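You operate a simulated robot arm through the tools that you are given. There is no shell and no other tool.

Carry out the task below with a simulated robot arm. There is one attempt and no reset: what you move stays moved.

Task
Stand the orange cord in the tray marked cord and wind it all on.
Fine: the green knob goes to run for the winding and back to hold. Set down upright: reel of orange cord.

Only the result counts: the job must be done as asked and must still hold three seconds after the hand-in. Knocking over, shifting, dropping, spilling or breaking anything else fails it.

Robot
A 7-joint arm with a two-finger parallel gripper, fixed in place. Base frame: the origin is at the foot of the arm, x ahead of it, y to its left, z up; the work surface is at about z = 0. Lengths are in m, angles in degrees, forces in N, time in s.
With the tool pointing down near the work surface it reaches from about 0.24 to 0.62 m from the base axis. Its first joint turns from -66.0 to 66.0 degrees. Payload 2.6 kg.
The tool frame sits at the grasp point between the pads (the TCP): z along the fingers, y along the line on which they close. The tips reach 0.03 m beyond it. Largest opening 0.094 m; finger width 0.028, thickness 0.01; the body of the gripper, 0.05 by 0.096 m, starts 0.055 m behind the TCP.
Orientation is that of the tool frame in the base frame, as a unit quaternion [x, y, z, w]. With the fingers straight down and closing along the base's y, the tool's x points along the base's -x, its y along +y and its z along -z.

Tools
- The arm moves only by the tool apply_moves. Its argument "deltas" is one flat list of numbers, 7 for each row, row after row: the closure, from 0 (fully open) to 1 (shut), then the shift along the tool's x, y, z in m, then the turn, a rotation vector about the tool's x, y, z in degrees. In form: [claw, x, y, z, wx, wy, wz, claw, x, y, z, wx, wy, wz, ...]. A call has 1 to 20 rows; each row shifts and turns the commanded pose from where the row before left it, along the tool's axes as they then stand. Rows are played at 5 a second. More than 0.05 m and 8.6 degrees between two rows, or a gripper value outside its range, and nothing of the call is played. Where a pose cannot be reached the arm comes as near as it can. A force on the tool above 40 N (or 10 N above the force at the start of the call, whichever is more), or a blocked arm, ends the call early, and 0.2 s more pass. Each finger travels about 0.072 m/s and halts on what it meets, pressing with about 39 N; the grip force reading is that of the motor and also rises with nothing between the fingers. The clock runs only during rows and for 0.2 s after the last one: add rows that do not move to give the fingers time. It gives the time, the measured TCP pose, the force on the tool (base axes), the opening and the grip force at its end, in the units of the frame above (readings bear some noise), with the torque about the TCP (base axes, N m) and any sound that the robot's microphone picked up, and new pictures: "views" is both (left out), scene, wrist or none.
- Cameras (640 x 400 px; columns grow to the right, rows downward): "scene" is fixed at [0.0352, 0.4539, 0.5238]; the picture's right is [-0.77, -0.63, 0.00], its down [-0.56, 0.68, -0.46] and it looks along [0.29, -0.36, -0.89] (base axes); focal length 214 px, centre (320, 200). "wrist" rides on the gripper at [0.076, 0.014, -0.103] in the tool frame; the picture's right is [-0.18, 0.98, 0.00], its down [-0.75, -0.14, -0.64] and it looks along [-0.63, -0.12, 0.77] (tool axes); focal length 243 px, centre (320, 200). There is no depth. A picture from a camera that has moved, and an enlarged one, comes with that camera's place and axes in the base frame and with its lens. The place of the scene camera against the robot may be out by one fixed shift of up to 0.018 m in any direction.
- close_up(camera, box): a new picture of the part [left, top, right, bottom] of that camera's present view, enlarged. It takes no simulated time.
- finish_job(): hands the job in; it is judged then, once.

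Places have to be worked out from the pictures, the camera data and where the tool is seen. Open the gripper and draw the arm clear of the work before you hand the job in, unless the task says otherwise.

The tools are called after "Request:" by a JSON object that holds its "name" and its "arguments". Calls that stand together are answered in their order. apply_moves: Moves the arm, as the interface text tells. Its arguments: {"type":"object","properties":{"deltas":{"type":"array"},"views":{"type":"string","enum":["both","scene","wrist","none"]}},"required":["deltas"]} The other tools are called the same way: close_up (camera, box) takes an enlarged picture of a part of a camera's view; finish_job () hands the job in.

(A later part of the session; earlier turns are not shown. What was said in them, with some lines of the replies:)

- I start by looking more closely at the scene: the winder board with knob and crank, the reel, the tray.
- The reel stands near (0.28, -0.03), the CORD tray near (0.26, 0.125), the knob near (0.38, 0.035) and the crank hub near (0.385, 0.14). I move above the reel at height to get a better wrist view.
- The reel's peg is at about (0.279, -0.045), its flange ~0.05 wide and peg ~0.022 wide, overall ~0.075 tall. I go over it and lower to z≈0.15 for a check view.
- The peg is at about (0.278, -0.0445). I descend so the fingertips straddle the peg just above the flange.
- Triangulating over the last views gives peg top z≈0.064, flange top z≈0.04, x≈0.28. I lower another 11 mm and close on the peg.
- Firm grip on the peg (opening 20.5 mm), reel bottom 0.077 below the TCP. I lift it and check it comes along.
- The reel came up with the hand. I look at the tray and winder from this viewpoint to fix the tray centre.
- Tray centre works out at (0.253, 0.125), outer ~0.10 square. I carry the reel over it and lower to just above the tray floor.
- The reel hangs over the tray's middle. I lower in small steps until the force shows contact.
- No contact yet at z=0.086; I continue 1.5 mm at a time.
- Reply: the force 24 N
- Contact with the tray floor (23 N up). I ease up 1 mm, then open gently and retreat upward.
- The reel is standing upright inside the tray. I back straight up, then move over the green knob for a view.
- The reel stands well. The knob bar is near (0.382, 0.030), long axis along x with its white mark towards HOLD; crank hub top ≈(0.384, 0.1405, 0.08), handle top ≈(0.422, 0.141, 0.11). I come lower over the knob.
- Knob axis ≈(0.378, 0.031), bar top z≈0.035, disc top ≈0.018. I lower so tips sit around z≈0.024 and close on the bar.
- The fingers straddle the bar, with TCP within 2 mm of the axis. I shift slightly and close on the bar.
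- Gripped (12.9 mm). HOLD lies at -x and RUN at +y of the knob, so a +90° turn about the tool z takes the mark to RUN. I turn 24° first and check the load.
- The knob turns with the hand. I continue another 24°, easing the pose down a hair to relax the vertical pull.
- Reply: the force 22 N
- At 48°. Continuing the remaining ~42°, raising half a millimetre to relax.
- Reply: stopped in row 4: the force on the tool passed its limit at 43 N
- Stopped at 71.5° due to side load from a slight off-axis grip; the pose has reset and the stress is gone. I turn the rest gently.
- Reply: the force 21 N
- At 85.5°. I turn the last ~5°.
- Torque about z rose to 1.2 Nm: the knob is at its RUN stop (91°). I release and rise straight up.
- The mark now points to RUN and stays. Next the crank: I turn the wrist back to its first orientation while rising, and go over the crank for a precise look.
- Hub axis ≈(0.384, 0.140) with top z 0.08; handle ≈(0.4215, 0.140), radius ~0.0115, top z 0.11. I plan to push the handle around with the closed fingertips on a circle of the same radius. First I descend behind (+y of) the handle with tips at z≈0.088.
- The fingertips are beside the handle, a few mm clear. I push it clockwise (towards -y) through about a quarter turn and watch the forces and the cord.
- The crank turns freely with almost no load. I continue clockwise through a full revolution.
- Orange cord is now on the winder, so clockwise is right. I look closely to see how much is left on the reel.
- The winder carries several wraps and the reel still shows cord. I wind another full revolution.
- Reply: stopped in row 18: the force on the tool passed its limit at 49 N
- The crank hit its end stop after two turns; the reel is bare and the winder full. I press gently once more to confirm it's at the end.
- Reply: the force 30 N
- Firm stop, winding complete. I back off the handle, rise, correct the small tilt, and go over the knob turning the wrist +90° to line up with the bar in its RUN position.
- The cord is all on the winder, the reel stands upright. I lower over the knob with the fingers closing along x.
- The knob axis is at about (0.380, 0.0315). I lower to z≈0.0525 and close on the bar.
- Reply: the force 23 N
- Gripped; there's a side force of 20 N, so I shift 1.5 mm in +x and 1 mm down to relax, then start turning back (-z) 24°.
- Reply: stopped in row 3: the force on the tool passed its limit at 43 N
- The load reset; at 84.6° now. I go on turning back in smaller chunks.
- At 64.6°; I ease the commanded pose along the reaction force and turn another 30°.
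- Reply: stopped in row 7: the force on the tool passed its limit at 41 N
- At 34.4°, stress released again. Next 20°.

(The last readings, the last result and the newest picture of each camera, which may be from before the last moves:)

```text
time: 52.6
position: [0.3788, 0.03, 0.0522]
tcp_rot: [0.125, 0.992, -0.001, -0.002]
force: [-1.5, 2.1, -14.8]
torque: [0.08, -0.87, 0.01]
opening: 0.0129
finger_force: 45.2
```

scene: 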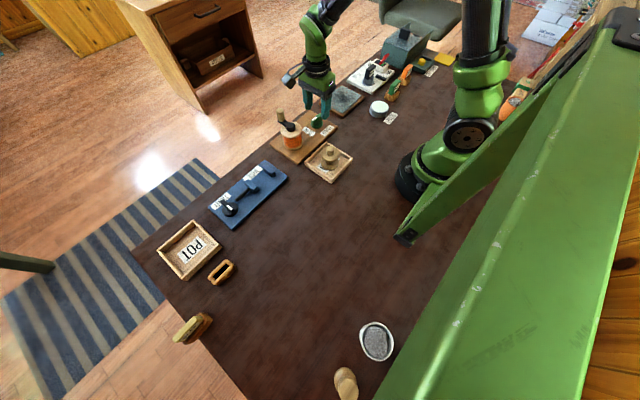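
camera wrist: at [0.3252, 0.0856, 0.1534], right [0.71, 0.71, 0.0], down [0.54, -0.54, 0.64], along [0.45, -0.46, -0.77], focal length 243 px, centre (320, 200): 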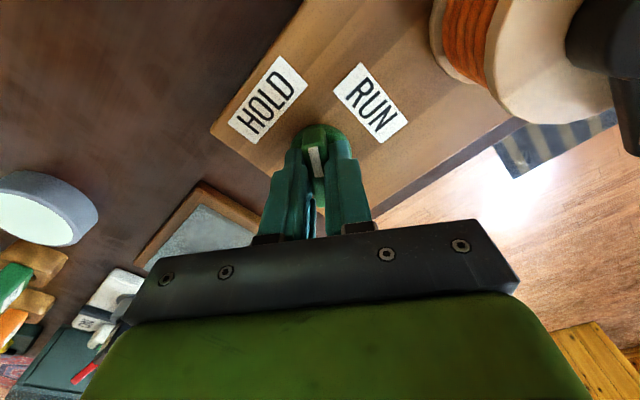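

At 14.4°. I finish the turn to the HOLD stop.

Request:
{"name": "apply_moves", "arguments": {"deltas": [0.95, 0, 0, 0.0008, 0, 0, -5, 0.95, 0, 0, 0, 0, 0, -5, 0.95, 0, 0, 0, 0, 0, -4, 0.95, 0, 0, 0, 0, 0, 0], "views": "wrist"}}

Request:
{"name": "close_up", "arguments": {"camera": "wrist", "box": [220, 30, 420, 180]}}

```text
time: 53.6
position: [0.3795, 0.0302, 0.0518]
tcp_rot: [0.005, 1.0, 0.0, -0.001]
force: [-15.2, 3.2, 14.2]
torque: [0.12, 1.15, -0.02]
opening: 0.013
finger_force: 44.7
camera wrist: at [0.304, 0.045, 0.1537], right [0.19, 0.98, 0.0], down [0.76, -0.15, 0.64], along [0.63, -0.12, -0.77], focal length 243 px, centre (320, 200)
```

wrist: 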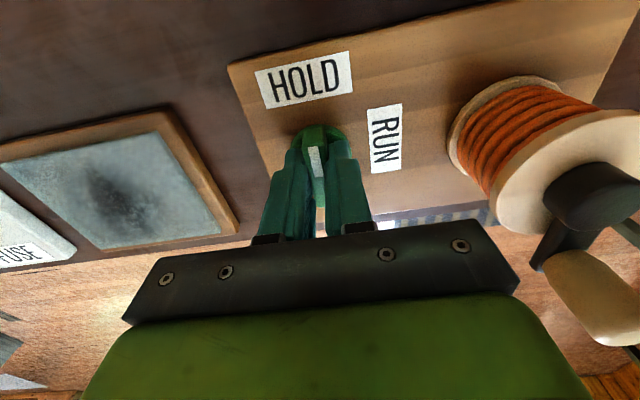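

```text
2.67 times, centred on (320, 105) of wrist
camera zoom: at [0.304, 0.045, 0.1537], right [0.19, 0.98, 0.0], down [0.76, -0.15, 0.64], along [0.63, -0.12, -0.77], focal length 647 px, centre (320, 453)
```

zoom: 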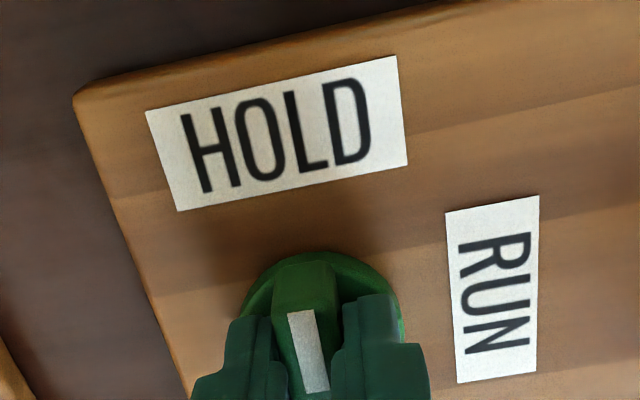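

Back at ~0.5°, no stop felt yet. I turn 2.5° more to seat it on the HOLD stop, easing the other forces.

Request:
{"name": "apply_moves", "arguments": {"deltas": [0.95, 0.0008, 0, -0.0008, 0, 0, -1.5, 0.95, 0, 0, 0, 0, 0, -1, 0.95, 0, 0, 0, 0, 0, 0], "views": "none"}}

```text
time: 54.4
position: [0.3798, 0.0288, 0.0514]
tcp_rot: [-0.017, 1.0, 0.0, 0.0]
force: [-2.1, 4.4, -7.3]
torque: [0.23, 0.73, -1.47]
opening: 0.0132
finger_force: 45.2
```

Torque -1.5 Nm about z: the knob is on its HOLD stop. I relax, open and rise clear.

Request:
{"name": "apply_moves", "arguments": {"deltas": [0.95, 0, 0, 0, 0, 0, 1, 0.8, 0, 0, 0, 0, 0, 0, 0.6, 0, 0, 0, 0, 0, 0, 0.5, 0, 0, 0, 0, 0, 0, 0.5, 0, 0, 0, 0, 0, 0, 0.5, 0, 0, -0.02, 0, 0, 0, 0.4, 0, 0, -0.04, 0, 0, 0, 0.3, 0, 0, -0.045, 0, 0, 0, 0.2, 0, 0, -0.045, 0, 0, 0, 0, 0, 0, -0.04, 0, 0, 0, 0, 0, 0, 0, 0, 0, 0]}}

Request:
{"name": "close_up", "arguments": {"camera": "scene", "box": [270, 90, 370, 180]}}

Request:
{"name": "close_up", "arguments": {"camera": "wrist", "box": [240, 0, 500, 170]}}

```text
time: 56.8
position: [0.3764, 0.0282, 0.2406]
tcp_rot: [-0.01, 1.0, 0.0, -0.001]
force: [0.3, 0.0, -0.7]
torque: [0.01, 0.0, -0.03]
opening: 0.0943
finger_force: 0.2
camera wrist: at [0.3011, 0.0422, 0.3431], right [0.17, 0.99, 0.0], down [0.76, -0.13, 0.64], along [0.63, -0.11, -0.77], focal length 243 px, centre (320, 200)
```

scene: 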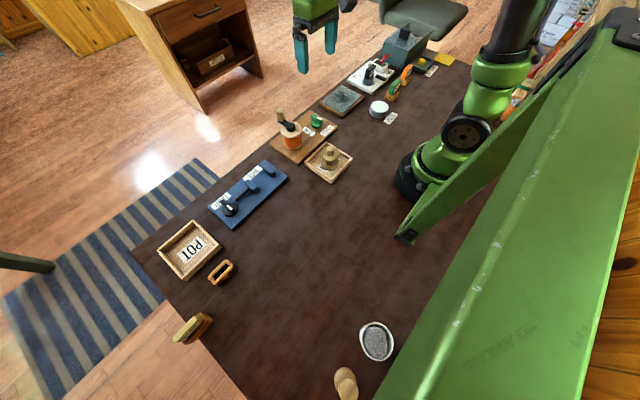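
wrist: 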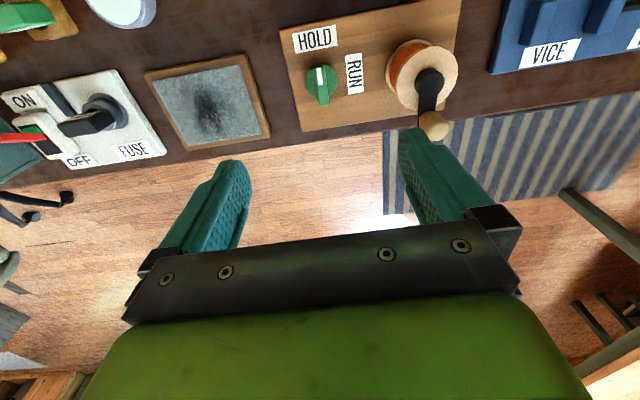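

```text
4.44 times, centred on (320, 135) of scene
camera zoom: at [0.0352, 0.4539, 0.5238], right [-0.77, -0.63, 0.0], down [-0.56, 0.68, -0.46], along [0.29, -0.36, -0.89], focal length 953 px, centre (320, 489)
```

zoom: 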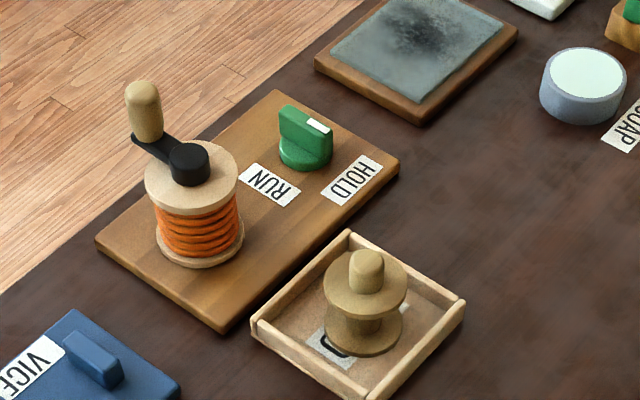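

```text
2.35 times, centred on (370, 85) of wrist
camera zoom: at [0.3011, 0.0422, 0.3431], right [0.17, 0.99, 0.0], down [0.76, -0.13, 0.64], along [0.63, -0.11, -0.77], focal length 571 px, centre (202, 471)
```

zoom: 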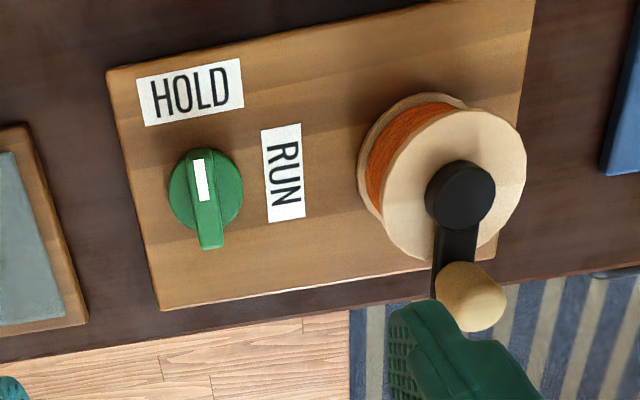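

All the cord is on the winder, the bare reel stands upright in the CORD tray, and the knob points to HOLD. The gripper is open and the arm is clear, so I hand in.

Request:
{"name": "finish_job", "arguments": {}}

```text
The job is handed in.
```

The job is done and handed in.

- **Reel:** the orange cord's reel stands upright in the tray marked cord and is now bare.
- **Winding:** with the green knob at run, I cranked clockwise for two turns, until the crank reached its end stop. All the cord is now on the winder.
- **Knob:** it is back at hold, turned until I felt the stop.

In the last pictures nothing else looked moved or knocked over. I opened the gripper and raised the arm clear before handing in. I haven't seen the judged result.
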